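You operate a simulated robot arm through the tools that you are given. There is no shell and no other tool. Be economical: measure what you need, move in short steps, check, and stop when the job is done.

The job below is to be done with a simulated two-armed robot. You get a single attempt, and the scene is never put back.

JOB
Take the blue tape roll from the grey table top and put it on the cream bench top. Then take the ochre tape roll on the grey table top and put it away on the third tool rack shelf from the bottom. Then fetch the silver number block from the grey table top and set it in the low steel tray. Then take the blue tab from the second wall shelf rack shelf from the bottom and leave it on top of the grey block. Then take the blue-ended block and leave it on the third wall shelf rack shelf from the bottom. Do these in the order given. Set down upright: silver number block.

Only the result counts: the job must be done as asked and must still hold three seconds after the hand-in. Knocking over, shifting, dropping, spilling or breaking anything else fails it.

ROBOT AND FRAMES
Two 7-joint arms with two-finger parallel grippers on one trunk, on a base that drives. Base frame: it is fixed to the floor where the robot stands at the start and does not move with it; the origin is under the middle of the robot, x ahead of it, y to its left, z up. Lengths are in mm, angles in rad, forces in N, time in s.
The left shoulder is at the start at [70, 163, 1195], the right one opposite. Places, roughly: blue tab (5x3x2 cm) [2600, 1800, 700]; blue tape roll (7x7x3 cm) [500, -200, 800]; blue-ended block (4x9x4 cm) [3500, 1800, 300]; cream bench top [3500, 1900, 900]; grey block (5x5x5 cm) [3500, 1700, 900]; low steel tray (15x20x4 cm) [700, 0, 800]; ochre tape roll (7x7x3 cm) [500, 100, 800]; third tool rack shelf [2800, -5200, 900]; third wall shelf rack shelf [2500, 1900, 1000]. Payload 3.43 kg a hand.
Tool frame (each hand has its own): the origin (TCP) lies between the finger pads and is the grasp point; the fingertips stand 34 mm ahead of it; z points along the fingers, y is the line along which they close. Largest opening 128 mm; finger width 24, thickness 12; the body of the gripper, 48 by 130 mm, starts 96 mm behind the TCP.
Orientation is that of the tool frame in the base frame, as a unit quaternion [w, x, y, z]. With the fingers straight down and closing along the base's y, the tool's x points along the base's -x, its y along +y and its z along -z.

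CONTROLS
- The arms move only by the tool send_rows. It takes "left_series", "right_series" or both (then of equal length, played together; a hand with none holds still); each is text: rows parted by semicolons, each of 7 numbers parted by spaces: the shift along the tool's x, y, z in cm, then the turn, a rotation vector about the tool's x, y, z in rad, then the gripper command, from -1 (shut) to 1 (fully open), values between in proportion. In form: tx ty tz rx ry rz grip; .... A call has 1 to 8 rows; each row is the pose to reach, as a shift and turn from the pose commanded when the call began, along the tool's axes at that moment. Rows are played at 5 a second. More than 50 mm and 0.15 rad between two rows, or a gripper value outside its range, and nothing of the call is played. Where a pose cannot be reached the arm comes as near as it can. A force on the tool above 40 N (or 10 N above the force at the start of the call, whichever is more), or a blocked arm, ends the call early, and 0.2 s more pass. Each finger travels about 153 mm/s and halts on what it meets, pressing with about 45 N; the grip force reading is that of the motor and also rises with nothing between the fingers. The clock runs only during rows and for 0.2 s after the last one: add rows that repeat a pose to give the fingers time. The reply holds the time, the measured pose of the TCP, the force on the tool along the base axes, the opening and the grip force, in the units named above and with some noise, with the torque about the TCP (base axes, N m) and any sound that the robot's microphone picked up.
- Cameras (640 x 400 px; columns grow to the right, rows downward): "scene" is now at [134.4, 2.8, 1411.8]; the picture's right is [0.01, -1.00, 0.00], its down [-0.68, -0.01, -0.73] and it looks along [0.73, 0.01, -0.68] (base axes); focal length 282 px, centre (320, 200). "left" rides on the left gripper at [76, 11, -160] in its tool frame; the picture's right is [-0.15, 0.99, 0.00], its down [-0.88, -0.13, -0.46] and it looks along [-0.45, -0.07, 0.89] (tool axes); focal length 234 px, centre (320, 200). "right" rides on the right gripper at [76, -11, -160] in its tool frame; the picture's right is [0.15, 0.99, 0.00], its down [-0.88, 0.13, -0.46] and it looks along [-0.45, 0.07, 0.89] (tool axes); focal length 234 px, centre (320, 200).
- grab_frame(camera): a new picture of that camera. The clock stands still meanwhile.
- move_column(by): slides the trunk up (or, below 0, down) by that many mm; the arms and the scene camera ride with it, the base frame stays. It gives what a move gives, with no picture.
- base_move(legs): drives the robot by 1 to 6 legs, each [ahead, left, turn to the left] in mm, mm and rad, along the robot's own axes; the way and the turn of a leg run together, so that a leg with both is an arc; at most 1500 mm and 3.142 rad a leg. The arms and the cameras ride along, it lands a little off, and it stops where it bumps. It gives what a move gives.
- head_to(pan, tilt): turns the head with the scene camera to pan (to the left, within 1.501 rad either way) and tilt (down, from -0.506 to 1.204), counted from straight ahead of the robot. It gives what a move gives.
- measure_at(camera, pixels): for up to 12 pixels [column, row] of the newest picture of that camera ("zoom" is the newest enlarged one), the place [x, y, z] in the base frame of the surface seen there, good to about 2 mm. The clock stands still meanwhile.
- inspect(camera, box): a new picture of the part [left, top, right, bottom] of that camera's present view, enlarged. The clock stands still meanwhile.
- finish_job(): hands the job in; it is judged then, once.

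Keep the steps short. Do not move on a guess: measure, check each grasp and each placing, and mend mistakes. In all there are 110 turns and 108 pictures (those below and enlarged ones count). Leave the grippers open and the arms clear of the work at the hand-in unless told otherwise, and finish with a single line.

The tools are called after "Emit:" as a command line: name --argument value ..., lists and objects as JSON in quotes. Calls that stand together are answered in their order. send_rows: Moves the arms, as the interface text tells. Its arguments: {"type":"object","properties":{"left_series":{"type":"string"},"right_series":{"type":"string"}},"required":[]} The other tools are called the same way: move_column (by) slides the trunk up or down; base_move (legs) drives the base; head_to (pan, tilt) turns the head that bears the scene camera; grab_frame (camera) takes a picture; measure_at (camera, pixels) gives the place of the surface under pixels of a picture; inspect (camera, box) takes an enlarged picture of a part of a camera's view; finish_job () hands the job in.

At the start:

```text
t: 0.0
left_position: [609.3, 360.3, 1089.7]
left_orientation: [0.001, 0.0, 1.0, 0.0]
left_wrist_force: [1.2, 0.3, -0.3]
left_wrist_torque: [-0.02, -0.01, 0.0]
left_gripper_width: 128.0
left_gripper_force: 0.0
right_position: [570.3, -188.8, 1143.1]
right_orientation: [0.0, 0.0, 1.0, 0.0]
right_wrist_force: [0.4, -0.8, 0.5]
right_wrist_torque: [0.02, -0.02, 0.0]
right_gripper_width: 128.0
right_gripper_force: 0.1
trunk travel left (down, up): [-675.0, 265.0]
robot x, y, heading: [2.0, 0.5, 0.001]
head pan, tilt: [0.007, 0.745]
```

scene: 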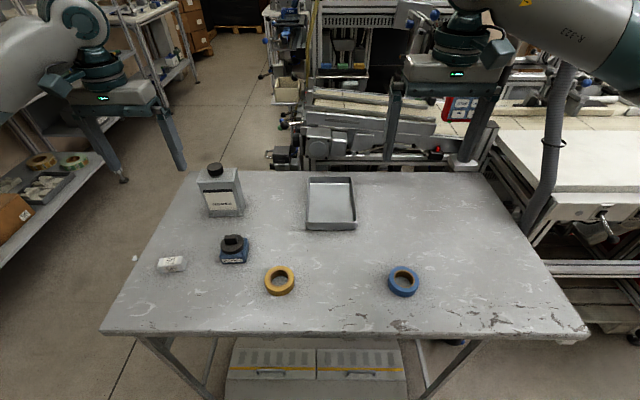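
right: 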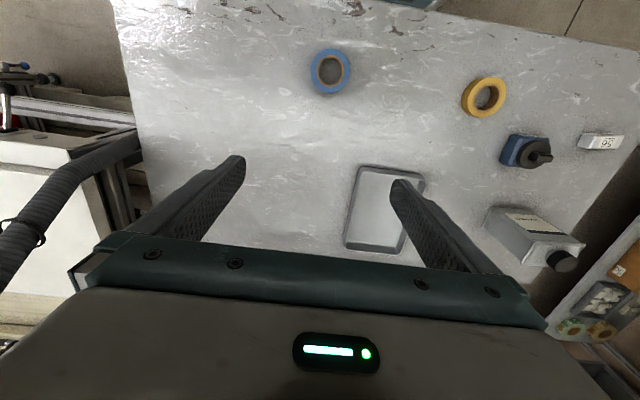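
left: 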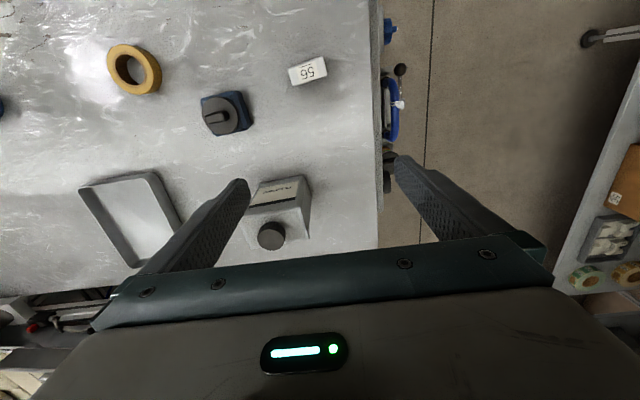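

I start by measuring the rolls, number block, tray and table in the scene picture.

Emit:
measure_at --camera "scene" --pixels '[[403, 271], [403, 293], [390, 282], [417, 282], [279, 269], [279, 292], [267, 281], [292, 281], [171, 263], [330, 205], [450, 290], [345, 331]]'

Emit:
inspect --camera "scene" --box '[130, 160, 450, 360]'

```text
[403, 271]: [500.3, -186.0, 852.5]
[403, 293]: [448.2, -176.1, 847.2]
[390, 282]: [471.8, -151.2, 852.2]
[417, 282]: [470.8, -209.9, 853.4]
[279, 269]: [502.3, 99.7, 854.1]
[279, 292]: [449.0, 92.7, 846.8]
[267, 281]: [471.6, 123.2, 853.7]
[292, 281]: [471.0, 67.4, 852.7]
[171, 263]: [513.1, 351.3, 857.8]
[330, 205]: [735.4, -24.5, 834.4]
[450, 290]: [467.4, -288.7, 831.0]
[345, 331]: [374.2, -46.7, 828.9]
```

```text
2.00 times, centred on (290, 260) of scene
```

zoom: 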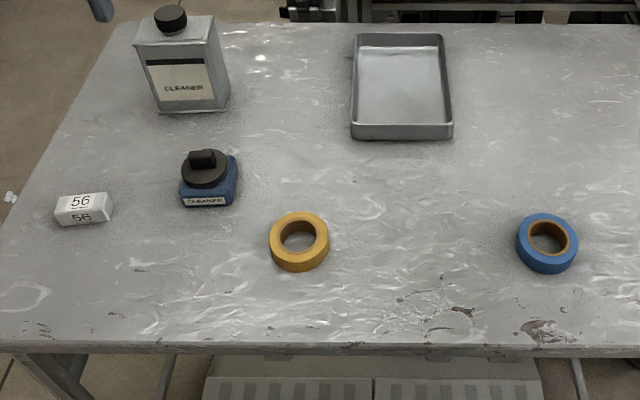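

Table top z≈831, blue roll centre ≈(476,-181), top ≈853. I move the right hand above it, open.

Emit:
send_rows --right_series "2.4 0.2 3.5 0 0 0 1; 4.8 0.4 7 0 0 0 1; 7 0.6 10.5 0 0 0 1; 9.4 0.8 14.5 0 0 0 1; 9.4 0.8 18.5 0 0 0 1; 9.4 0.8 20 0 0 0 1; 9.4 0.8 20 0 0 0 1"

Emit:
grab_frame --camera "right"

```text
t: 1.6
left_position: [608.6, 360.2, 1089.8]
left_orientation: [0.001, 0.0, 1.0, 0.0]
left_wrist_force: [-0.9, 0.0, -0.3]
left_wrist_torque: [-0.01, -0.03, 0.02]
left_gripper_width: 127.7
left_gripper_force: 0.1
right_position: [475.7, -179.8, 943.1]
right_orientation: [0.0, 0.0, 1.0, 0.0]
right_wrist_force: [-0.4, -0.9, -0.2]
right_wrist_torque: [-0.02, 0.01, -0.03]
right_gripper_width: 127.8
right_gripper_force: 0.1
trunk travel left (down, up): [-675.0, 265.0]
robot x, y, heading: [0.7, 0.1, 0.001]
head pan, tilt: [0.007, 0.745]
```

```text
103 pictures are left
```

right: 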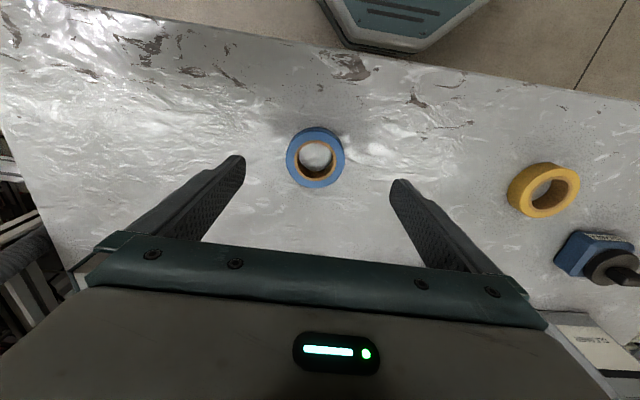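

The roll lies between the fingers at (315,157). I measure its rim from here.

Emit:
measure_at --camera "right" --pixels '[[290, 155], [339, 152], [315, 133], [318, 182], [315, 157], [250, 120]]'

```text
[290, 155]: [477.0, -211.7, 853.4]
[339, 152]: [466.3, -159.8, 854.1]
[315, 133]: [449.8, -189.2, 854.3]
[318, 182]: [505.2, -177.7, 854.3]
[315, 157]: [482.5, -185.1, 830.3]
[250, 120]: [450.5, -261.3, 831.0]
```

Centre ≈(477,-184). I lower to TCP z≈869, shut the fingers.

Emit:
send_rows --right_series "0 -0.4 3.5 0 0 0 1; 0 -0.4 7.0 0 0 0 1; 0 -0.4 7.4 0 0 0 1; 0 -0.4 7.4 0 0 0 0; 0 -0.4 7.4 0 0 0 -1; 0 -0.4 7.4 0 0 0 -1; 0 -0.4 7.4 0 0 0 -1"

```text
t: 3.2
left_position: [609.5, 361.1, 1091.1]
left_orientation: [0.0, -0.002, 1.0, 0.0]
left_wrist_force: [-0.7, -0.6, 0.3]
left_wrist_torque: [0.01, 0.0, -0.02]
left_gripper_width: 128.1
left_gripper_force: 0.0
right_position: [476.9, -185.0, 868.9]
right_orientation: [-0.001, -0.001, 1.0, 0.0]
right_wrist_force: [0.0, -0.5, 1.1]
right_wrist_torque: [0.01, -0.06, 0.01]
right_gripper_width: 63.8
right_gripper_force: 44.8
trunk travel left (down, up): [-675.0, 265.0]
robot x, y, heading: [2.0, -1.0, 0.001]
head pan, tilt: [0.007, 0.745]
```

Gripped at 64 mm. I lift 22 cm, then look around to plan the drive.

Emit:
send_rows --right_series "0 0 -4 0 0 0 -1; 0 0 -8 0 0 0 -1; 0 0 -12 0 0 0 -1; 0 0 -16 0 0 0 -1; 0 0 -20 0 0 0 -1; 0 0 -22 0 0 0 -1; 0 0 -22 0 0 0 -1"

Emit:
head_to --pan 0.6 --tilt 0.35

Emit:
grab_frame --camera "scene"

Emit:
head_to --pan -0.6 --tilt 0.35

Emit:
grab_frame --camera "scene"

Emit:
head_to --pan 1.45 --tilt 0.45

Emit:
grab_frame --camera "scene"

```text
t: 4.8
left_position: [610.1, 359.5, 1089.9]
left_orientation: [0.0, -0.001, 1.0, 0.0]
left_wrist_force: [0.2, -0.2, -0.2]
left_wrist_torque: [-0.01, 0.0, 0.04]
left_gripper_width: 127.9
left_gripper_force: 0.1
right_position: [477.3, -183.7, 1087.9]
right_orientation: [0.0, 0.0, 1.0, 0.0]
right_wrist_force: [0.6, -0.1, -0.7]
right_wrist_torque: [0.04, -0.02, -0.03]
right_gripper_width: 64.2
right_gripper_force: 44.8
trunk travel left (down, up): [-675.0, 265.0]
robot x, y, heading: [-0.6, 0.1, 0.004]
head pan, tilt: [0.007, 0.745]
```

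```text
t: 5.8
left_position: [608.7, 361.3, 1089.2]
left_orientation: [-0.001, -0.001, 1.0, -0.001]
left_wrist_force: [0.4, 0.3, -0.9]
left_wrist_torque: [0.01, -0.01, 0.0]
left_gripper_width: 128.0
left_gripper_force: 0.0
right_position: [477.5, -183.5, 1087.5]
right_orientation: [0.0, 0.0, 1.0, -0.001]
right_wrist_force: [-0.4, 0.4, 0.3]
right_wrist_torque: [0.0, 0.01, -0.01]
right_gripper_width: 63.8
right_gripper_force: 45.0
trunk travel left (down, up): [-675.0, 265.0]
robot x, y, heading: [-1.9, 1.7, 0.0]
head pan, tilt: [0.6, 0.351]
```

```text
102 pictures are left
```

scene: 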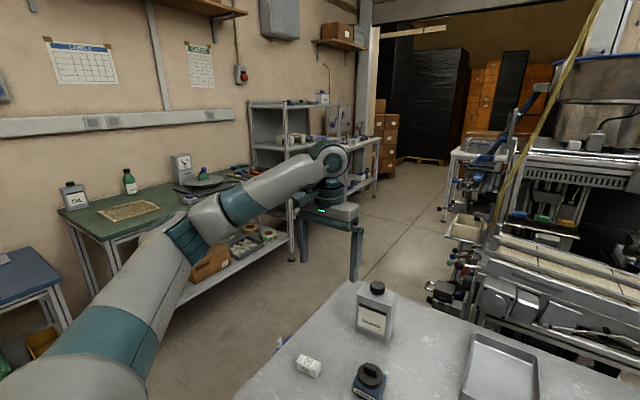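

```text
t: 7.2
left_position: [610.0, 363.0, 1090.2]
left_orientation: [-0.001, -0.001, 1.0, 0.0]
left_wrist_force: [1.1, -0.5, -0.4]
left_wrist_torque: [0.04, 0.01, 0.02]
left_gripper_width: 128.1
left_gripper_force: 0.0
right_position: [476.8, -182.6, 1087.7]
right_orientation: [0.0, 0.0, 1.0, -0.001]
right_wrist_force: [-0.6, 0.4, 0.0]
right_wrist_torque: [-0.03, -0.01, 0.0]
right_gripper_width: 63.6
right_gripper_force: 44.9
trunk travel left (down, up): [-675.0, 265.0]
robot x, y, heading: [-0.1, 0.6, -0.003]
head pan, tilt: [-0.6, 0.351]
```

```text
101 pictures are left
```

scene: 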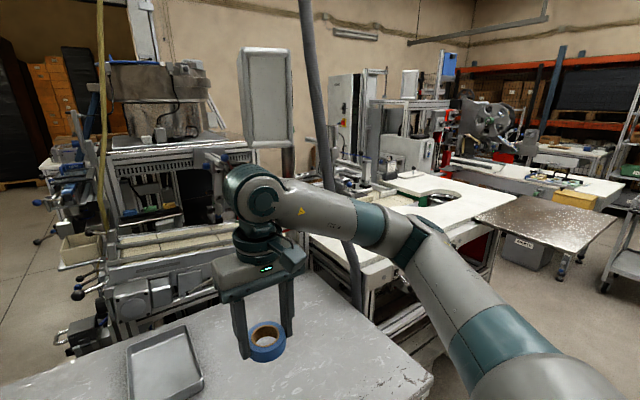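

```text
t: 9.2
left_position: [609.1, 360.4, 1089.8]
left_orientation: [0.0, -0.001, 1.0, 0.0]
left_wrist_force: [0.6, 0.4, -0.7]
left_wrist_torque: [-0.04, 0.02, 0.03]
left_gripper_width: 127.9
left_gripper_force: 0.0
right_position: [476.5, -183.8, 1087.5]
right_orientation: [0.0, 0.0, 1.0, 0.0]
right_wrist_force: [0.4, 0.0, -1.0]
right_wrist_torque: [-0.02, -0.01, 0.01]
right_gripper_width: 63.7
right_gripper_force: 45.0
trunk travel left (down, up): [-675.0, 265.0]
robot x, y, heading: [-0.1, 2.3, 0.002]
head pan, tilt: [1.45, 0.45]
```

```text
100 pictures are left
```

scene: 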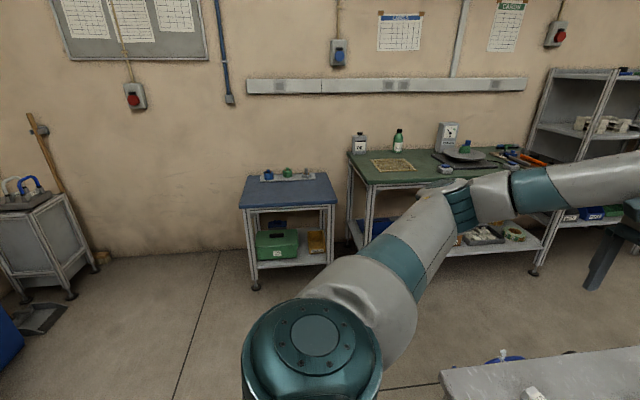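

I tuck both hands closer to the body for driving, then look along the aisle on the left.

Emit:
send_rows --left_series "4 -1.5 -1 0 0 0 1; 8 -3 -2 0 0 0 1; 12 -4.5 -3 0 0 0 1; 16 -6 -4 0 0 0 1; 20 -7.5 -5 0 0 0 1; 24 -9 -6 0 0 0 1; 26 -10 -6 0 0 0 1; 26 -10 -6 0 0 0 1" --right_series "2 0 -1 0 0 0 -1; 4 0 -2 0 0 0 -1; 6 0 -3 0 0 0 -1; 8 0 -4 0 0 0 -1; 10 0 -5 0 0 0 -1; 12 0 -6 0 0 0 -1; 13 0 -6 0 0 0 -1; 13 0 -6 0 0 0 -1"

Emit:
head_to --pan 0.6 --tilt 0.5

Emit:
grab_frame --camera "scene"

```text
t: 11.0
left_position: [347.8, 259.4, 1149.4]
left_orientation: [0.0, -0.001, 1.0, 0.0]
left_wrist_force: [-0.4, 0.6, 0.2]
left_wrist_torque: [-0.01, 0.01, 0.01]
left_gripper_width: 128.1
left_gripper_force: 0.1
right_position: [348.2, -185.0, 1149.3]
right_orientation: [0.0, 0.0, 1.0, 0.0]
right_wrist_force: [1.7, -0.3, -0.5]
right_wrist_torque: [0.0, 0.04, -0.02]
right_gripper_width: 63.7
right_gripper_force: 44.6
trunk travel left (down, up): [-675.0, 265.0]
robot x, y, heading: [-1.6, -0.2, 0.004]
head pan, tilt: [1.45, 0.45]
```

```text
t: 12.1
left_position: [348.3, 259.3, 1149.1]
left_orientation: [0.0, 0.0, 1.0, 0.0]
left_wrist_force: [-0.4, 0.0, 0.8]
left_wrist_torque: [0.0, -0.03, 0.0]
left_gripper_width: 127.8
left_gripper_force: 0.0
right_position: [347.0, -184.7, 1150.2]
right_orientation: [0.0, 0.0, 1.0, 0.0]
right_wrist_force: [0.4, 0.2, -0.5]
right_wrist_torque: [0.0, 0.01, -0.05]
right_gripper_width: 64.0
right_gripper_force: 45.2
trunk travel left (down, up): [-675.0, 265.0]
robot x, y, heading: [-1.3, -1.6, 0.001]
head pan, tilt: [0.6, 0.499]
```

```text
99 pictures are left
```

scene: 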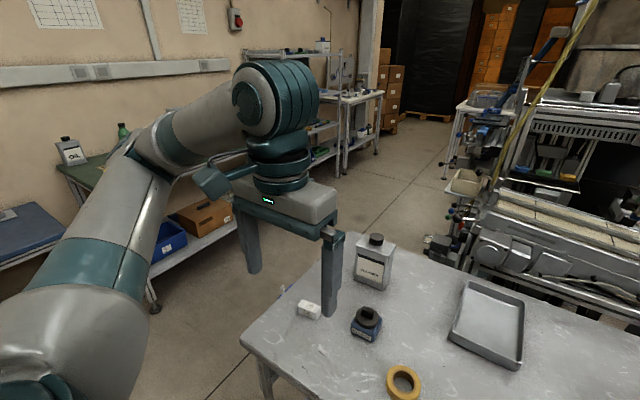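

Emit:
measure_at --camera "scene" --pixels '[[380, 92], [344, 170], [375, 152], [339, 92], [440, 175], [428, 245], [240, 340], [155, 305], [236, 232], [480, 210], [400, 190], [335, 150]]'

```text
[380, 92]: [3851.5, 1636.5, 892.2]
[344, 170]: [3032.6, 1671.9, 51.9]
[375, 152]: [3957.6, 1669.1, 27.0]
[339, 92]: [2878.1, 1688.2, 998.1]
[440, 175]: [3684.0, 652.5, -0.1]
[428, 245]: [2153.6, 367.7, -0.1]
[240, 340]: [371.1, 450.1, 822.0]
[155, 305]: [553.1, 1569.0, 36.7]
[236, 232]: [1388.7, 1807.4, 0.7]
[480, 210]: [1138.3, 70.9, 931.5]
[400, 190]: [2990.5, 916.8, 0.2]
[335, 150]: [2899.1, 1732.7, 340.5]
```

The aisle is free between y≈700 and y≈1570 (left furniture front). I sidestep to y≈1080 and drive forward to x≈2500, then look left at the wall shelf rack.

Emit:
base_move --legs '[[0, 1080, 0], [1500, 0, 0], [1000, 0, 0]]'

Emit:
head_to --pan 1.1 --tilt 0.6

Emit:
grab_frame --camera "scene"

Emit:
head_to --pan 0.3 --tilt 0.5

Emit:
grab_frame --camera "scene"

```text
t: 29.5
left_position: [2852.6, 1263.8, 1149.2]
left_orientation: [0.001, 0.016, 1.0, 0.001]
left_wrist_force: [-0.2, -0.5, -0.4]
left_wrist_torque: [0.02, -0.04, -0.02]
left_gripper_width: 128.0
left_gripper_force: 0.0
right_position: [2836.5, 820.1, 1148.5]
right_orientation: [0.0, 0.015, 1.0, -0.001]
right_wrist_force: [0.4, -0.8, 0.0]
right_wrist_torque: [0.0, -0.02, 0.0]
right_gripper_width: 64.1
right_gripper_force: 45.6
trunk travel left (down, up): [-675.0, 265.0]
robot x, y, heading: [2499.3, 1018.5, -0.032]
head pan, tilt: [0.6, 0.499]
```

```text
t: 30.4
left_position: [2852.7, 1263.2, 1149.0]
left_orientation: [0.0, 0.016, 1.0, 0.0]
left_wrist_force: [-0.6, 0.2, 0.4]
left_wrist_torque: [-0.03, -0.02, -0.01]
left_gripper_width: 127.9
left_gripper_force: 0.1
right_position: [2836.8, 820.1, 1149.5]
right_orientation: [0.0, 0.016, 1.0, 0.001]
right_wrist_force: [0.0, -0.3, -0.6]
right_wrist_torque: [-0.05, 0.04, -0.01]
right_gripper_width: 63.9
right_gripper_force: 44.9
trunk travel left (down, up): [-675.0, 265.0]
robot x, y, heading: [2497.3, 1014.9, -0.031]
head pan, tilt: [1.1, 0.6]
```

```text
98 pictures are left
```

scene: 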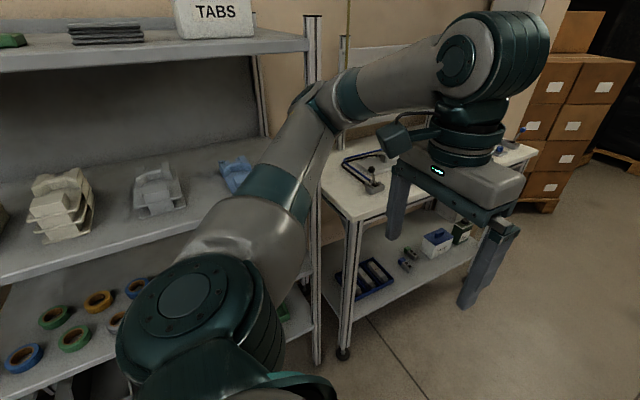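

```text
t: 31.5
left_position: [2852.7, 1264.7, 1149.3]
left_orientation: [0.0, 0.016, 1.0, 0.001]
left_wrist_force: [1.0, 0.4, 0.4]
left_wrist_torque: [0.02, -0.04, 0.02]
left_gripper_width: 128.2
left_gripper_force: 0.0
right_position: [2837.3, 821.1, 1149.5]
right_orientation: [0.0, 0.016, 1.0, 0.0]
right_wrist_force: [-0.3, -0.5, -0.9]
right_wrist_torque: [0.01, 0.03, -0.03]
right_gripper_width: 63.8
right_gripper_force: 44.8
trunk travel left (down, up): [-675.0, 265.0]
robot x, y, heading: [2496.2, 1016.9, -0.033]
head pan, tilt: [0.3, 0.499]
```

```text
97 pictures are left
```

scene: 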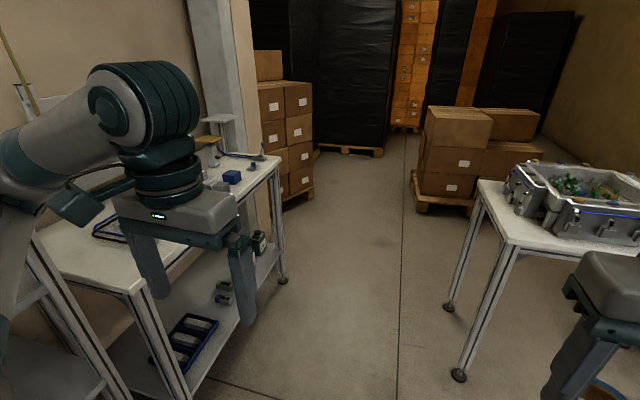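

Emit:
measure_at --camera "scene" --pixels '[[448, 308], [458, 375], [480, 182], [281, 280], [128, 290], [275, 165], [262, 163], [233, 177], [221, 292], [256, 243]]'

```text
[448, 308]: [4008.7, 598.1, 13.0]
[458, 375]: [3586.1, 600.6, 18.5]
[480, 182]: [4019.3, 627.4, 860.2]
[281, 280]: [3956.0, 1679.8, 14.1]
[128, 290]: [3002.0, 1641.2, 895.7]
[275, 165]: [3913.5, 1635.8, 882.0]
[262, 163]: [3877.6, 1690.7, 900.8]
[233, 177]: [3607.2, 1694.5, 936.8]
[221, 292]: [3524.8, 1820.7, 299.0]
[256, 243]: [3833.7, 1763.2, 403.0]
```

I drive to x≈3480,y≈1110 and turn to face the bench (heading π/2).

Emit:
base_move --legs '[[980, 125, 0.03], [0, 0, 1.571]]'

Emit:
head_to --pan 0 --tilt 0.75

Emit:
grab_frame --camera "scene"

```text
t: 40.4
left_position: [3189.9, 1474.2, 1149.6]
left_orientation: [0.0, 0.714, -0.7, 0.0]
left_wrist_force: [-0.8, -0.5, 0.5]
left_wrist_torque: [-0.02, 0.03, -0.02]
left_gripper_width: 127.7
left_gripper_force: 0.2
right_position: [3635.3, 1479.8, 1149.8]
right_orientation: [0.001, 0.714, -0.701, -0.001]
right_wrist_force: [0.0, -0.5, -0.8]
right_wrist_torque: [0.0, -0.01, -0.01]
right_gripper_width: 64.0
right_gripper_force: 45.2
trunk travel left (down, up): [-675.0, 265.0]
robot x, y, heading: [3455.8, 1125.8, 1.588]
head pan, tilt: [0.3, 0.499]
```

```text
t: 41.2
left_position: [3191.1, 1475.3, 1148.0]
left_orientation: [0.001, 0.714, -0.7, 0.0]
left_wrist_force: [-0.8, 0.3, -0.5]
left_wrist_torque: [0.01, 0.02, 0.0]
left_gripper_width: 128.1
left_gripper_force: 0.1
right_position: [3634.6, 1479.4, 1148.2]
right_orientation: [0.0, 0.714, -0.701, 0.0]
right_wrist_force: [0.6, -1.0, -0.7]
right_wrist_torque: [0.01, 0.01, 0.04]
right_gripper_width: 63.8
right_gripper_force: 45.2
trunk travel left (down, up): [-675.0, 265.0]
robot x, y, heading: [3456.8, 1132.6, 1.581]
head pan, tilt: [0.0, 0.75]
```

```text
96 pictures are left
```

scene: 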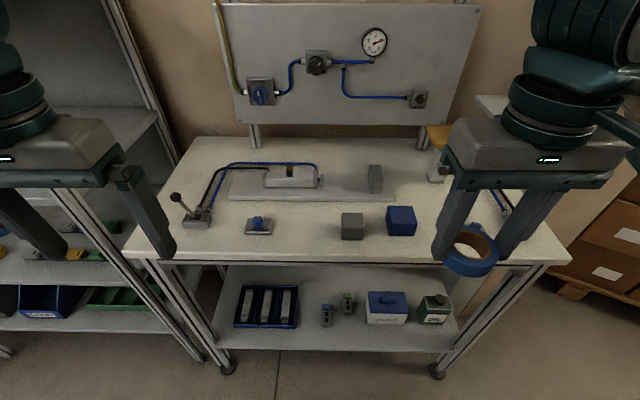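

Emit:
measure_at --camera "scene" --pixels '[[352, 215], [341, 232], [363, 232], [388, 232], [416, 232], [272, 230], [300, 230], [437, 180], [500, 200], [520, 235], [300, 254], [402, 210]]'

Emit:
inspect --camera "scene" --box '[220, 130, 560, 340]'

Emit:
grab_frame --camera "right"

```text
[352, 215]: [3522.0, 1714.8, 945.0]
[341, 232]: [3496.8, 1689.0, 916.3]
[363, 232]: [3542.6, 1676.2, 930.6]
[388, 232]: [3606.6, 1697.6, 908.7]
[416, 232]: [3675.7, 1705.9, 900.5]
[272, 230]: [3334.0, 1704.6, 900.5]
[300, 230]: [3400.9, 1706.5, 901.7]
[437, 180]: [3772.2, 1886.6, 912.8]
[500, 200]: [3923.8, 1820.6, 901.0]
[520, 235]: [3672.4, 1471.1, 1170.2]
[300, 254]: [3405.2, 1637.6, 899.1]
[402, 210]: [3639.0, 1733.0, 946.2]
```

```text
1.88 times, centred on (390, 235) of scene
```

zoom: 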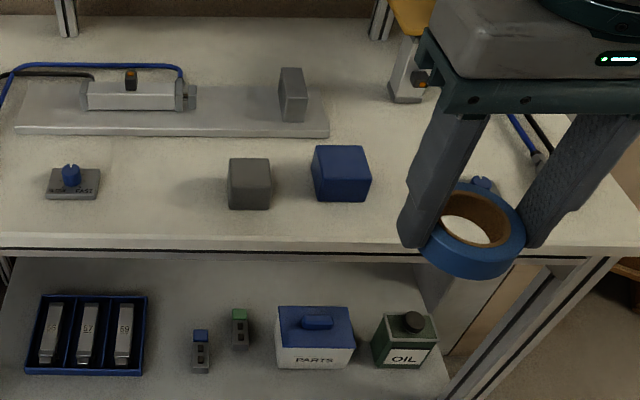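

```text
94 pictures are left
```

right: 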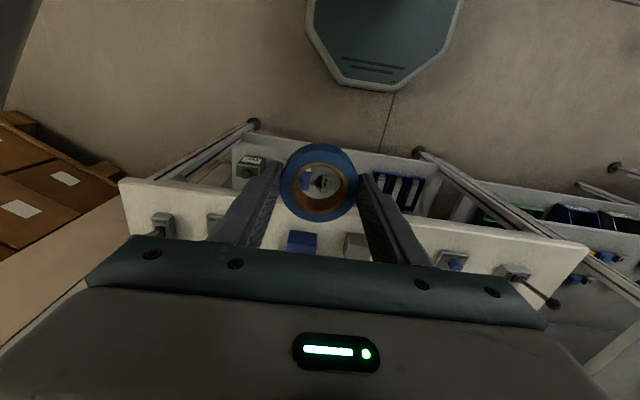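

Free spot on the bench around (3415,1695), between the small valve (right edge 3334) and the grey block (left edge 3497). I sidestep so the right hand lines up with it.

Emit:
base_move --legs '[[60, 218, 0]]'

```text
t: 43.0
left_position: [2972.6, 1528.3, 1150.0]
left_orientation: [0.0, 0.714, -0.7, 0.0]
left_wrist_force: [-0.2, 0.4, -0.7]
left_wrist_torque: [-0.01, -0.01, -0.02]
left_gripper_width: 127.9
left_gripper_force: 0.1
right_position: [3416.3, 1536.7, 1147.8]
right_orientation: [0.0, 0.713, -0.701, 0.0]
right_wrist_force: [-1.1, -0.7, 0.1]
right_wrist_torque: [-0.02, 0.02, -0.01]
right_gripper_width: 63.8
right_gripper_force: 45.0
trunk travel left (down, up): [-675.0, 265.0]
robot x, y, heading: [3236.6, 1183.6, 1.587]
head pan, tilt: [0.0, 0.75]
```

Move ahead 158 mm over the bench and down to ~5 cm above it.

Emit:
send_rows --right_series "-4 0 0 0 0 0 -1; -8 0 0 0 0 0 -1; -12 0 0 0 0 0 -1; -15.8 0 2 0 0 0 -1; -15.8 0 6.5 0 0 0 -1; -15.8 0 11 0 0 0 -1; -15.8 0 15 0 0 0 -1; -15.8 0 15 0 0 0 -1"

Emit:
grab_frame --camera "scene"

Emit:
grab_frame --camera "right"

```text
t: 44.8
left_position: [2970.2, 1528.4, 1149.4]
left_orientation: [0.0, 0.713, -0.701, 0.0]
left_wrist_force: [0.2, 0.5, -0.2]
left_wrist_torque: [-0.02, -0.01, -0.01]
left_gripper_width: 127.8
left_gripper_force: 0.0
right_position: [3415.3, 1693.8, 1000.9]
right_orientation: [0.0, 0.713, -0.701, 0.0]
right_wrist_force: [0.0, -0.4, -0.4]
right_wrist_torque: [0.02, 0.0, 0.0]
right_gripper_width: 63.8
right_gripper_force: 45.2
trunk travel left (down, up): [-675.0, 265.0]
robot x, y, heading: [3233.5, 1184.1, 1.589]
head pan, tilt: [0.0, 0.75]
```

```text
93 pictures are left
```

scene: 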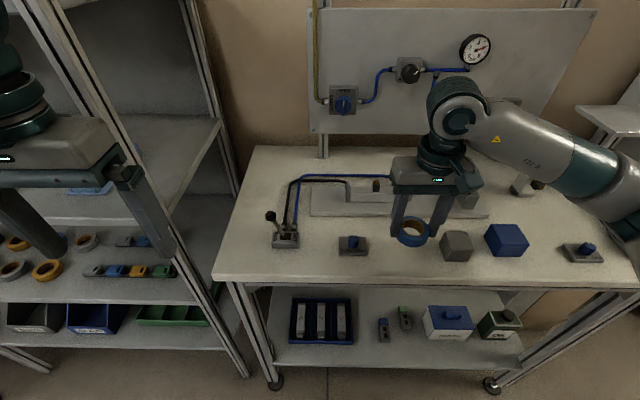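

```text
92 pictures are left
```

right: 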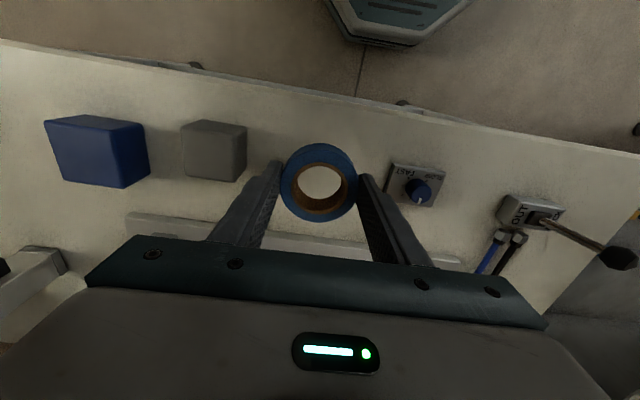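

Clear on both sides (fast-knob and grey block). I lower 62 mm, open to about 90 mm and rise.

Emit:
send_rows --right_series "0 0 3 0 0 0 -1; 0 0 5.5 0 0 0 -1; 0 0 6.15 0 0 0 -1; 0 0 6.15 0 0 0 -1; 0 0 6.15 0 0 0 0.4; 0 0 6.15 0 0 0 0.4; 0 0 2 0 0 0 0.4; 0 0 -3 0 0 0 0.4"

Emit:
grab_frame --camera "right"

```text
t: 46.6
left_position: [2970.1, 1529.3, 1149.9]
left_orientation: [0.0, 0.714, -0.7, -0.001]
left_wrist_force: [-0.5, -0.6, -0.4]
left_wrist_torque: [0.0, 0.0, -0.02]
left_gripper_width: 127.9
left_gripper_force: 0.0
right_position: [3414.5, 1692.5, 1029.3]
right_orientation: [0.0, 0.713, -0.701, 0.0]
right_wrist_force: [0.6, -0.1, -0.8]
right_wrist_torque: [-0.02, -0.03, -0.04]
right_gripper_width: 89.5
right_gripper_force: 0.1
trunk travel left (down, up): [-675.0, 265.0]
robot x, y, heading: [3238.5, 1181.6, 1.59]
head pan, tilt: [0.0, 0.75]
```

```text
91 pictures are left
```

right: 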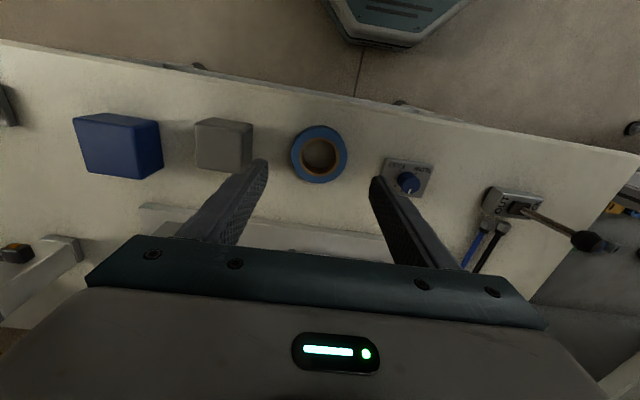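

Roll rests on the bench. I raise and tuck the right hand.

Emit:
send_rows --right_series "0 0 -4 0 0 0 0.4; 0 0 -8 0 0 0 0.4; 0 0 -12 0 0 0 0.4; 4 0 -12 0 0 0 0.4; 8 0 -12 0 0 0 0.6; 12 0 -12 0 0 0 0.8; 15.8 0 -12 0 0 0 1; 15.8 0 -12 0 0 0 1"

Emit:
base_move --legs '[[-110, 0, 0], [0, 0, -1.587], [-1500, 0, 0], [-1500, 0, 0]]'

```text
t: 48.4
left_position: [2971.7, 1528.4, 1149.1]
left_orientation: [0.0, 0.714, -0.7, -0.001]
left_wrist_force: [0.5, -0.3, -0.2]
left_wrist_torque: [0.02, 0.01, -0.01]
left_gripper_width: 128.2
left_gripper_force: 0.1
right_position: [3414.4, 1534.6, 1150.5]
right_orientation: [0.001, 0.713, -0.701, 0.001]
right_wrist_force: [0.5, 0.8, -0.4]
right_wrist_torque: [-0.01, 0.01, 0.01]
right_gripper_width: 127.9
right_gripper_force: 0.1
trunk travel left (down, up): [-675.0, 265.0]
robot x, y, heading: [3234.5, 1186.0, 1.586]
head pan, tilt: [0.0, 0.75]
```

```text
t: 51.2
left_position: [3148.8, 1502.0, 1150.5]
left_orientation: [0.002, -0.544, 0.839, -0.002]
left_wrist_force: [0.3, 0.8, 1.1]
left_wrist_torque: [0.02, 0.03, 0.0]
left_gripper_width: 127.9
left_gripper_force: 0.0
right_position: [3553.9, 1306.1, 1151.0]
right_orientation: [-0.001, -0.533, 0.846, 0.001]
right_wrist_force: [0.4, 0.0, -0.2]
right_wrist_torque: [0.02, -0.02, 0.02]
right_gripper_width: 128.0
right_gripper_force: 0.1
trunk travel left (down, up): [-675.0, 265.0]
robot x, y, heading: [3242.8, 1073.2, 1.131]
head pan, tilt: [0.0, 0.75]
stopped in leg 2: the robot was blocked; the commanded pose is now the measured one
```

Turn was blocked at heading 1.13. I look around to see what touched.

Emit:
head_to --pan 0.9 --tilt 0.6

Emit:
grab_frame --camera "scene"

Emit:
head_to --pan -1.0 --tilt 0.6

Emit:
grab_frame --camera "scene"

Emit:
grab_frame --camera "left"

Emit:
grab_frame --camera "right"

```text
t: 52.4
left_position: [3149.3, 1499.5, 1150.8]
left_orientation: [0.001, -0.543, 0.84, -0.002]
left_wrist_force: [-0.2, 0.1, -0.3]
left_wrist_torque: [-0.02, 0.01, 0.0]
left_gripper_width: 128.0
left_gripper_force: 0.0
right_position: [3552.9, 1304.3, 1150.0]
right_orientation: [0.001, -0.533, 0.846, 0.0]
right_wrist_force: [0.2, -0.9, -0.2]
right_wrist_torque: [-0.01, 0.03, 0.03]
right_gripper_width: 127.9
right_gripper_force: 0.0
trunk travel left (down, up): [-675.0, 265.0]
robot x, y, heading: [3238.8, 1076.6, 1.125]
head pan, tilt: [0.901, 0.6]
```

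```text
90 pictures are left
```

scene: 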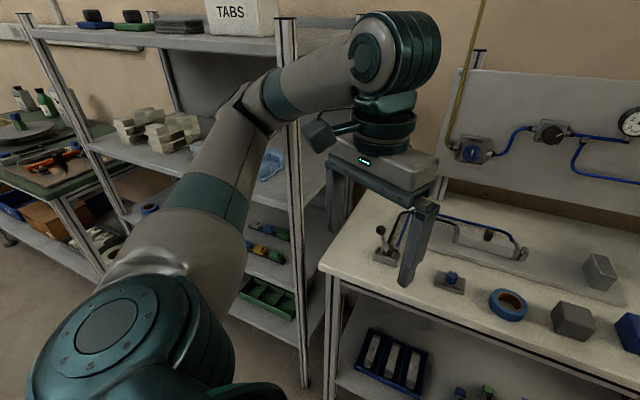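

```text
t: 54.2
left_position: [3148.6, 1499.7, 1149.6]
left_orientation: [0.001, -0.542, 0.84, -0.001]
left_wrist_force: [0.2, 0.5, 0.0]
left_wrist_torque: [0.01, -0.01, -0.01]
left_gripper_width: 128.0
left_gripper_force: 0.1
right_position: [3553.6, 1303.9, 1150.5]
right_orientation: [0.001, -0.532, 0.847, 0.0]
right_wrist_force: [0.7, -0.5, -0.1]
right_wrist_torque: [-0.01, -0.04, 0.03]
right_gripper_width: 128.1
right_gripper_force: 0.1
trunk travel left (down, up): [-675.0, 265.0]
robot x, y, heading: [3238.0, 1071.9, 1.127]
head pan, tilt: [-1.0, 0.6]
```

```text
89 pictures are left
```

scene: 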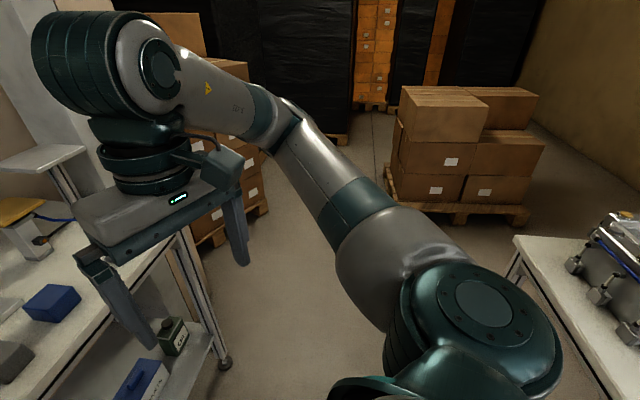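

```text
88 pictures are left
```

left: 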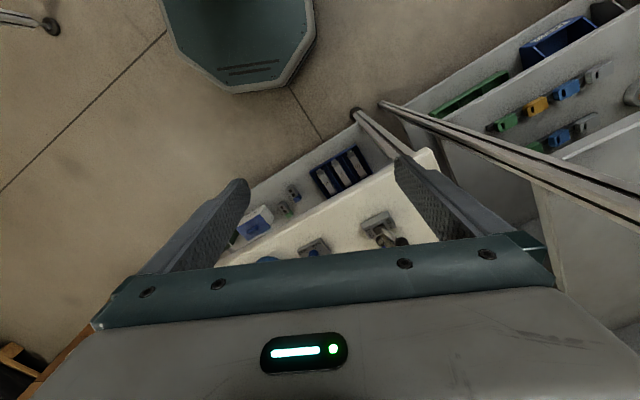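

```text
87 pictures are left
```

right: 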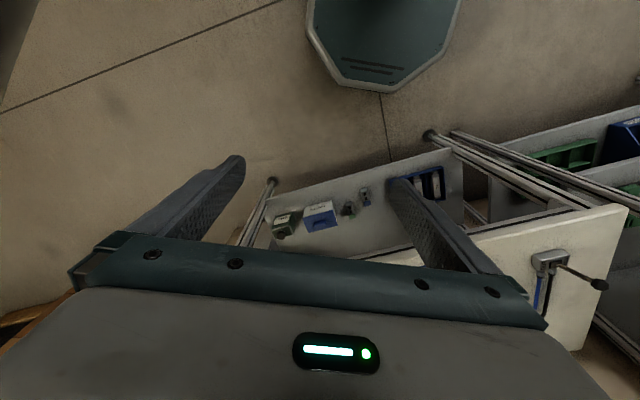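

The left elbow likely met the wall-rack upright. I slip away (toward +x, −y), then turn to heading 0 and reverse down the aisle.

Emit:
base_move --legs '[[14, -192, 0], [0, 0, -1.127], [-1500, 0, 0], [-1500, 0, 0]]'

```text
t: 72.6
left_position: [805.6, 1329.3, 1148.0]
left_orientation: [-0.001, 0.005, 1.0, -0.002]
left_wrist_force: [1.2, 0.5, -0.8]
left_wrist_torque: [0.01, 0.01, 0.01]
left_gripper_width: 128.2
left_gripper_force: 0.1
right_position: [791.1, 881.1, 1150.0]
right_orientation: [0.0, 0.016, 1.0, 0.001]
right_wrist_force: [0.4, -0.4, 1.0]
right_wrist_torque: [0.02, -0.01, -0.02]
right_gripper_width: 128.1
right_gripper_force: 0.0
trunk travel left (down, up): [-675.0, 265.0]
robot x, y, heading: [451.5, 1076.6, -0.033]
head pan, tilt: [-1.0, 0.6]
```

Emit:
base_move --legs '[[-416, 0, 0], [0, -1092, 0], [0, 0, 0.033]]'

Emit:
head_to --pan 0.1 --tilt 0.75

Emit:
grab_frame --camera "left"

```text
t: 80.8
left_position: [342.4, 239.0, 1149.0]
left_orientation: [-0.001, -0.011, 1.0, -0.002]
left_wrist_force: [0.3, 0.3, 1.1]
left_wrist_torque: [0.05, 0.0, -0.04]
left_gripper_width: 127.9
left_gripper_force: 0.0
right_position: [339.6, -210.2, 1148.5]
right_orientation: [-0.001, 0.001, 1.0, 0.0]
right_wrist_force: [0.1, -0.9, 0.2]
right_wrist_torque: [0.01, -0.01, 0.02]
right_gripper_width: 127.9
right_gripper_force: 0.0
trunk travel left (down, up): [-675.0, 265.0]
robot x, y, heading: [-5.2, -27.2, 0.0]
head pan, tilt: [-1.0, 0.6]
```

```text
t: 82.2
left_position: [341.8, 238.8, 1148.4]
left_orientation: [-0.002, -0.01, 1.0, -0.002]
left_wrist_force: [0.4, 0.0, 0.5]
left_wrist_torque: [0.05, -0.02, -0.01]
left_gripper_width: 128.0
left_gripper_force: 0.1
right_position: [340.0, -208.6, 1150.7]
right_orientation: [-0.002, 0.001, 1.0, 0.001]
right_wrist_force: [0.8, -0.2, 0.4]
right_wrist_torque: [0.02, 0.0, -0.02]
right_gripper_width: 128.1
right_gripper_force: 0.0
trunk travel left (down, up): [-675.0, 265.0]
robot x, y, heading: [-6.2, -25.0, -0.003]
head pan, tilt: [0.099, 0.75]
```

```text
86 pictures are left
```

left: 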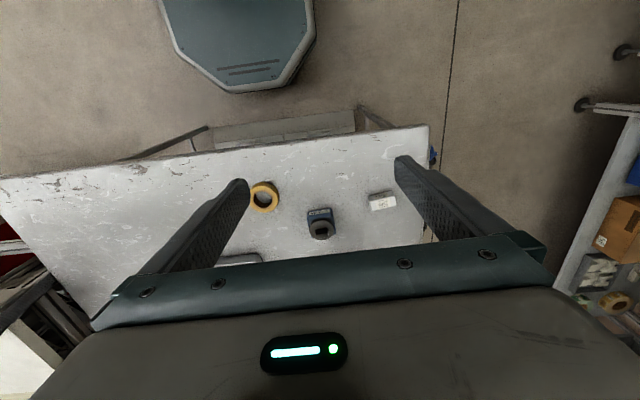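

I move the left hand above the ochre roll (≈(476,97)).

Emit:
send_rows --left_series "-3.3 -3.6 0 0 0 0.01 1; -6.6 -7.2 0 0 0 0.02 1; -9.9 -10.8 0 0 0 0.02 1; -13.1 -14.5 2 0 0 0.02 1; -13.1 -14.5 7 0 0 0.02 1; -13.1 -14.5 12 0 0 0.02 1; -13.1 -14.5 17 0 0 0.02 1; -13.1 -14.5 19.8 0 0 0.02 1"

Emit:
grab_frame --camera "left"

```text
refused: row 4 steps farther than a row can; nothing moved
```

```text
85 pictures are left
```

left: 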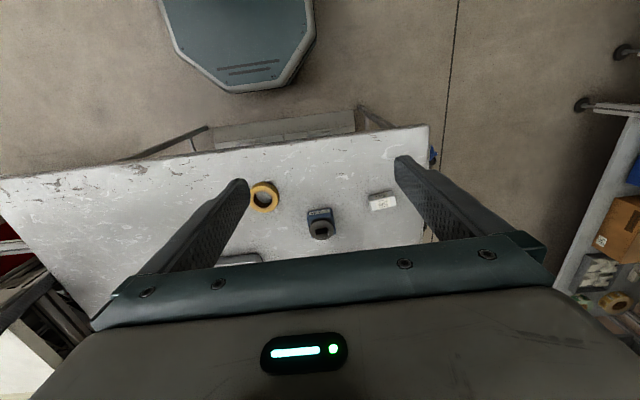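

One row was slightly too long; I resend with smaller spacing.

Emit:
send_rows --left_series "-3.3 -3.6 0 0 0 0.01 1; -6.6 -7.2 0 0 0 0.02 1; -9.9 -10.8 0 0 0 0.02 1; -13.1 -14.5 0.3 0 0 0.02 1; -13.1 -14.5 5.1 0 0 0.02 1; -13.1 -14.5 10 0 0 0.02 1; -13.1 -14.5 14.9 0 0 0.02 1; -13.1 -14.5 19.8 0 0 0.02 1"

Emit:
grab_frame --camera "left"

```text
t: 84.0
left_position: [476.0, 98.9, 951.8]
left_orientation: [0.0, -0.001, 1.0, -0.002]
left_wrist_force: [0.0, 0.7, -0.1]
left_wrist_torque: [-0.02, 0.0, -0.02]
left_gripper_width: 128.0
left_gripper_force: 0.1
right_position: [340.0, -209.1, 1150.7]
right_orientation: [-0.001, 0.001, 1.0, 0.0]
right_wrist_force: [0.1, -1.1, 0.1]
right_wrist_torque: [-0.01, 0.0, 0.01]
right_gripper_width: 128.1
right_gripper_force: 0.0
trunk travel left (down, up): [-675.0, 265.0]
robot x, y, heading: [-7.1, -23.4, 0.002]
head pan, tilt: [0.099, 0.75]
```

```text
84 pictures are left
```

left: 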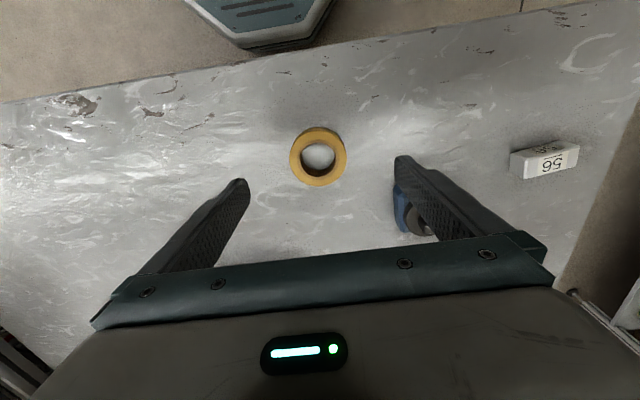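

Emit:
measure_at --camera "left" --pixels '[[294, 157], [342, 155], [317, 132], [320, 181], [398, 200], [397, 225]]'

```text
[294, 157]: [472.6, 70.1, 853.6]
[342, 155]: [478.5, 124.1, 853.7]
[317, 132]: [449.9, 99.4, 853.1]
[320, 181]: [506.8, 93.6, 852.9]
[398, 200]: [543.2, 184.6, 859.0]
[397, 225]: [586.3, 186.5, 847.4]
```

Centre (477,97). Fingers clear of the blue bottle (x≥535). Lower, grip, lift.

Emit:
send_rows --left_series "0 -0.2 4 0 0 0 1; 0 -0.2 8 0 0 0 1; 0 -0.2 8.3 0 0 0 1; 0 -0.2 8.3 0 0 0 0; 0 -0.2 8.3 0 0 0 -1; 0 -0.2 8.3 0 0 0 -1; 0 -0.2 8.3 0 0 0 -1; 0 -0.2 4.3 0 0 0 -1"

Emit:
send_rows --left_series "0 0 -4 0 0 0 -1; 0 0 -8 0 0 0 -1; 0 0 -12.5 0 0 0 -1; 0 0 -17 0 0 0 -1; 0 0 -21 0 0 0 -1; 4 1.5 -24 0 0 0 -1; 8 3 -24 0 0 0 -1; 12 4.5 -24 0 0 0 -1"

Emit:
send_rows --left_series "2 4 0 0 0 0 -1; 2 8 0 0 0 0 -1; 2 10 0 0 0 0 -1"

Emit:
head_to --pan -1.2 --tilt 0.45

Emit:
grab_frame --camera "scene"

```text
t: 85.8
left_position: [475.6, 95.6, 909.7]
left_orientation: [0.0, 0.0, 1.0, 0.0]
left_wrist_force: [0.5, 0.2, -0.1]
left_wrist_torque: [0.01, 0.04, 0.03]
left_gripper_width: 64.2
left_gripper_force: 45.3
right_position: [338.9, -209.3, 1150.0]
right_orientation: [-0.001, 0.001, 1.0, 0.0]
right_wrist_force: [0.0, -0.1, -0.9]
right_wrist_torque: [0.03, -0.03, 0.02]
right_gripper_width: 128.1
right_gripper_force: 0.0
trunk travel left (down, up): [-675.0, 265.0]
robot x, y, heading: [-7.4, -26.5, 0.0]
head pan, tilt: [0.099, 0.75]
```

```text
refused: row 6 steps farther than a row can; nothing moved
```

```text
t: 86.6
left_position: [454.8, 195.2, 907.9]
left_orientation: [-0.001, 0.001, 1.0, -0.001]
left_wrist_force: [0.8, 0.1, -0.8]
left_wrist_torque: [0.02, 0.02, 0.01]
left_gripper_width: 63.9
left_gripper_force: 44.8
right_position: [339.8, -208.9, 1150.0]
right_orientation: [-0.001, 0.001, 1.0, 0.001]
right_wrist_force: [-0.2, 1.2, 0.0]
right_wrist_torque: [0.0, 0.0, 0.0]
right_gripper_width: 127.8
right_gripper_force: 0.1
trunk travel left (down, up): [-675.0, 265.0]
robot x, y, heading: [-10.8, -25.1, -0.003]
head pan, tilt: [0.099, 0.75]
```

```text
t: 88.0
left_position: [455.0, 194.1, 908.6]
left_orientation: [-0.001, -0.001, 1.0, -0.001]
left_wrist_force: [-0.4, -0.3, -0.9]
left_wrist_torque: [0.01, 0.03, -0.04]
left_gripper_width: 64.1
left_gripper_force: 44.6
right_position: [339.4, -209.1, 1150.7]
right_orientation: [-0.001, 0.001, 1.0, 0.0]
right_wrist_force: [0.0, -0.2, 0.2]
right_wrist_torque: [-0.02, -0.01, 0.0]
right_gripper_width: 128.1
right_gripper_force: 0.1
trunk travel left (down, up): [-675.0, 265.0]
robot x, y, heading: [-6.9, -25.6, -0.003]
head pan, tilt: [-1.201, 0.45]
```

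```text
83 pictures are left
```

scene: 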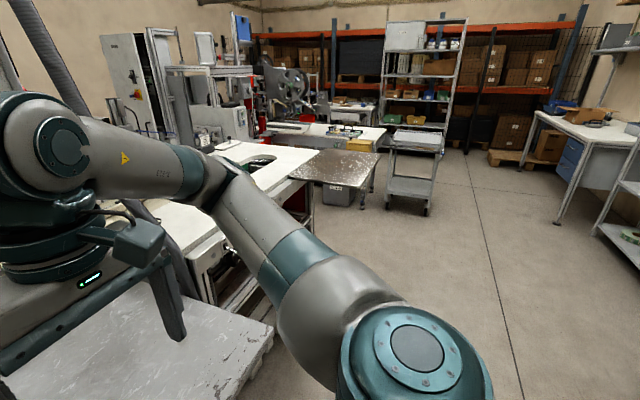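

Ochre gripped (64 mm). I lift and tuck the left hand, and measure the route in this picture toward the tool rack.

Emit:
send_rows --left_series "0 0 -4.8 0 0 0 -1; 0 0 -9.6 0 0 0 -1; 0 0 -14.4 0 0 0 -1; 0 0 -19.2 0 0 0 -1; 0 0 -24 0 0 0 -1; 4.5 2 -24 0 0 0 -1; 9 4 -24 0 0 0 -1; 11 4.5 -24 0 0 0 -1"

Emit:
measure_at --camera "scene" --pixels '[[425, 210], [360, 205], [275, 345], [385, 130], [330, 110], [400, 118], [556, 222], [490, 165], [620, 245], [335, 170], [470, 300], [440, 160]]'

Emit:
inspect --camera "scene" --box '[220, 0, 540, 200]'

```text
t: 89.8
left_position: [345.1, 240.7, 1149.6]
left_orientation: [-0.001, -0.001, 1.0, -0.003]
left_wrist_force: [-0.8, -0.5, 0.2]
left_wrist_torque: [0.0, 0.06, 0.0]
left_gripper_width: 64.0
left_gripper_force: 44.8
right_position: [338.8, -208.9, 1149.7]
right_orientation: [-0.001, 0.001, 1.0, 0.0]
right_wrist_force: [0.2, 0.0, 0.3]
right_wrist_torque: [-0.03, 0.02, 0.0]
right_gripper_width: 128.2
right_gripper_force: 0.1
trunk travel left (down, up): [-675.0, 265.0]
robot x, y, heading: [-6.3, -23.4, 0.001]
head pan, tilt: [-1.201, 0.45]
```

```text
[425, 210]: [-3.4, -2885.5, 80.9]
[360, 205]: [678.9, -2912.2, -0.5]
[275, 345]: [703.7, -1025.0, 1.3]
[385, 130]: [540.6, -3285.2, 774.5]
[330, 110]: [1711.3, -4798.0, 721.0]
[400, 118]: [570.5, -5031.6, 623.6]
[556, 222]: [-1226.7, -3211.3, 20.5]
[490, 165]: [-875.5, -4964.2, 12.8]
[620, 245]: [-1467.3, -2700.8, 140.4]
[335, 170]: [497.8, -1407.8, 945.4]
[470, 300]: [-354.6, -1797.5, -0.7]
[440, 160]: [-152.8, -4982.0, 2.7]
```

```text
2.00 times, centred on (380, 100) of scene
```

zoom: 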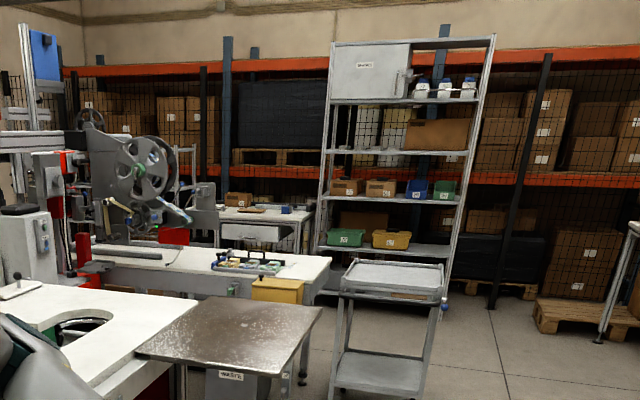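

I back off 300 mm, turn right to face −y, and look.

Emit:
base_move --legs '[[-300, 0, 0], [0, 0, -1.571]]'

Emit:
head_to --pan -0.2 --tilt 0.4

Emit:
grab_frame --camera "scene"

```text
t: 95.8
left_position: [-54.9, -380.4, 1149.1]
left_orientation: [-0.003, 0.712, 0.702, -0.001]
left_wrist_force: [-0.7, 0.2, 0.5]
left_wrist_torque: [0.05, -0.02, -0.02]
left_gripper_width: 64.0
left_gripper_force: 45.3
right_position: [-504.2, -369.5, 1151.1]
right_orientation: [0.0, 0.713, 0.701, 0.001]
right_wrist_force: [-0.1, 0.1, -0.9]
right_wrist_torque: [0.02, -0.04, -0.02]
right_gripper_width: 128.1
right_gripper_force: 0.1
trunk travel left (down, up): [-675.0, 265.0]
robot x, y, heading: [-313.7, -27.3, -1.584]
head pan, tilt: [-1.201, 0.45]
```

```text
t: 97.0
left_position: [-55.2, -381.6, 1148.0]
left_orientation: [-0.003, 0.712, 0.702, 0.0]
left_wrist_force: [-0.7, -0.8, -1.1]
left_wrist_torque: [0.0, 0.02, -0.01]
left_gripper_width: 64.0
left_gripper_force: 44.9
right_position: [-505.4, -368.9, 1150.7]
right_orientation: [-0.001, 0.713, 0.701, 0.0]
right_wrist_force: [-0.2, -0.8, 0.0]
right_wrist_torque: [-0.04, 0.02, -0.02]
right_gripper_width: 128.0
right_gripper_force: 0.1
trunk travel left (down, up): [-675.0, 265.0]
robot x, y, heading: [-315.1, -25.4, -1.586]
head pan, tilt: [-0.201, 0.4]
```

```text
81 pictures are left
```

scene: 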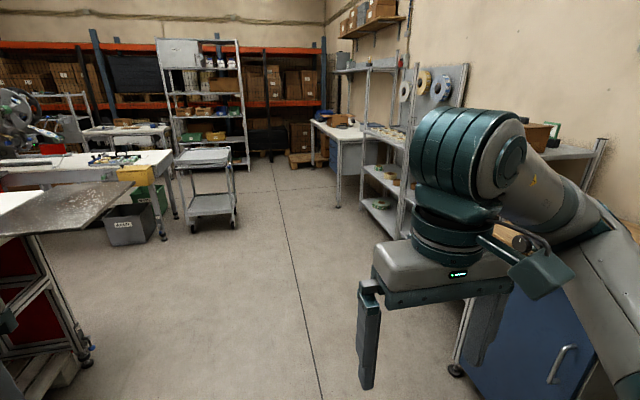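

Emit:
measure_at --camera "scene" --pixels '[[235, 225], [455, 370], [395, 237], [337, 205], [250, 168], [168, 155], [172, 130], [190, 232], [150, 240], [80, 362], [85, 130], [30, 95]]'

```text
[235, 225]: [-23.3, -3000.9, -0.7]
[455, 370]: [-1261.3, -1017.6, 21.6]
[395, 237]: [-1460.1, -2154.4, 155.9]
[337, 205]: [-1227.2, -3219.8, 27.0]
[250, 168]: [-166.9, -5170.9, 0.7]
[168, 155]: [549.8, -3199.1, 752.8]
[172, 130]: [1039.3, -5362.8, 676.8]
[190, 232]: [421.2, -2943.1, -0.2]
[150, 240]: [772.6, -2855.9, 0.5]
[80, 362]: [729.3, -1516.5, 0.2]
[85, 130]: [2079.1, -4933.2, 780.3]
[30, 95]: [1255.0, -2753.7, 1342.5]
```

Lane is clear. I drive to y≈-3900 and turn to face +x.

Emit:
base_move --legs '[[1500, -60, 0], [1500, 0, 0], [900, 0, 0], [0, 0, 0.9]]'

Emit:
head_to --pan 0.3 --tilt 0.4

Emit:
grab_frame --camera "scene"

```text
refused: leg 1 is longer than a leg can be; nothing moved
```

```text
t: 98.0
left_position: [-55.3, -381.5, 1148.4]
left_orientation: [-0.002, 0.712, 0.702, 0.001]
left_wrist_force: [0.8, -0.1, -1.3]
left_wrist_torque: [-0.02, 0.0, 0.0]
left_gripper_width: 63.9
left_gripper_force: 44.7
right_position: [-504.6, -369.9, 1149.7]
right_orientation: [-0.001, 0.713, 0.701, 0.001]
right_wrist_force: [0.1, 0.2, 0.4]
right_wrist_torque: [0.01, 0.03, 0.01]
right_gripper_width: 128.1
right_gripper_force: 0.0
trunk travel left (down, up): [-675.0, 265.0]
robot x, y, heading: [-312.3, -27.2, -1.586]
head pan, tilt: [0.3, 0.4]
```

```text
80 pictures are left
```

scene: 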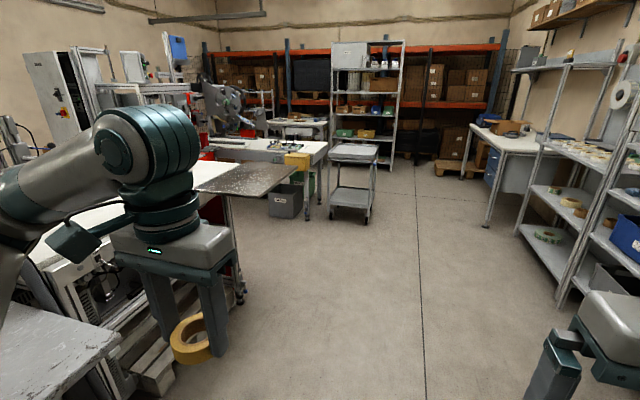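

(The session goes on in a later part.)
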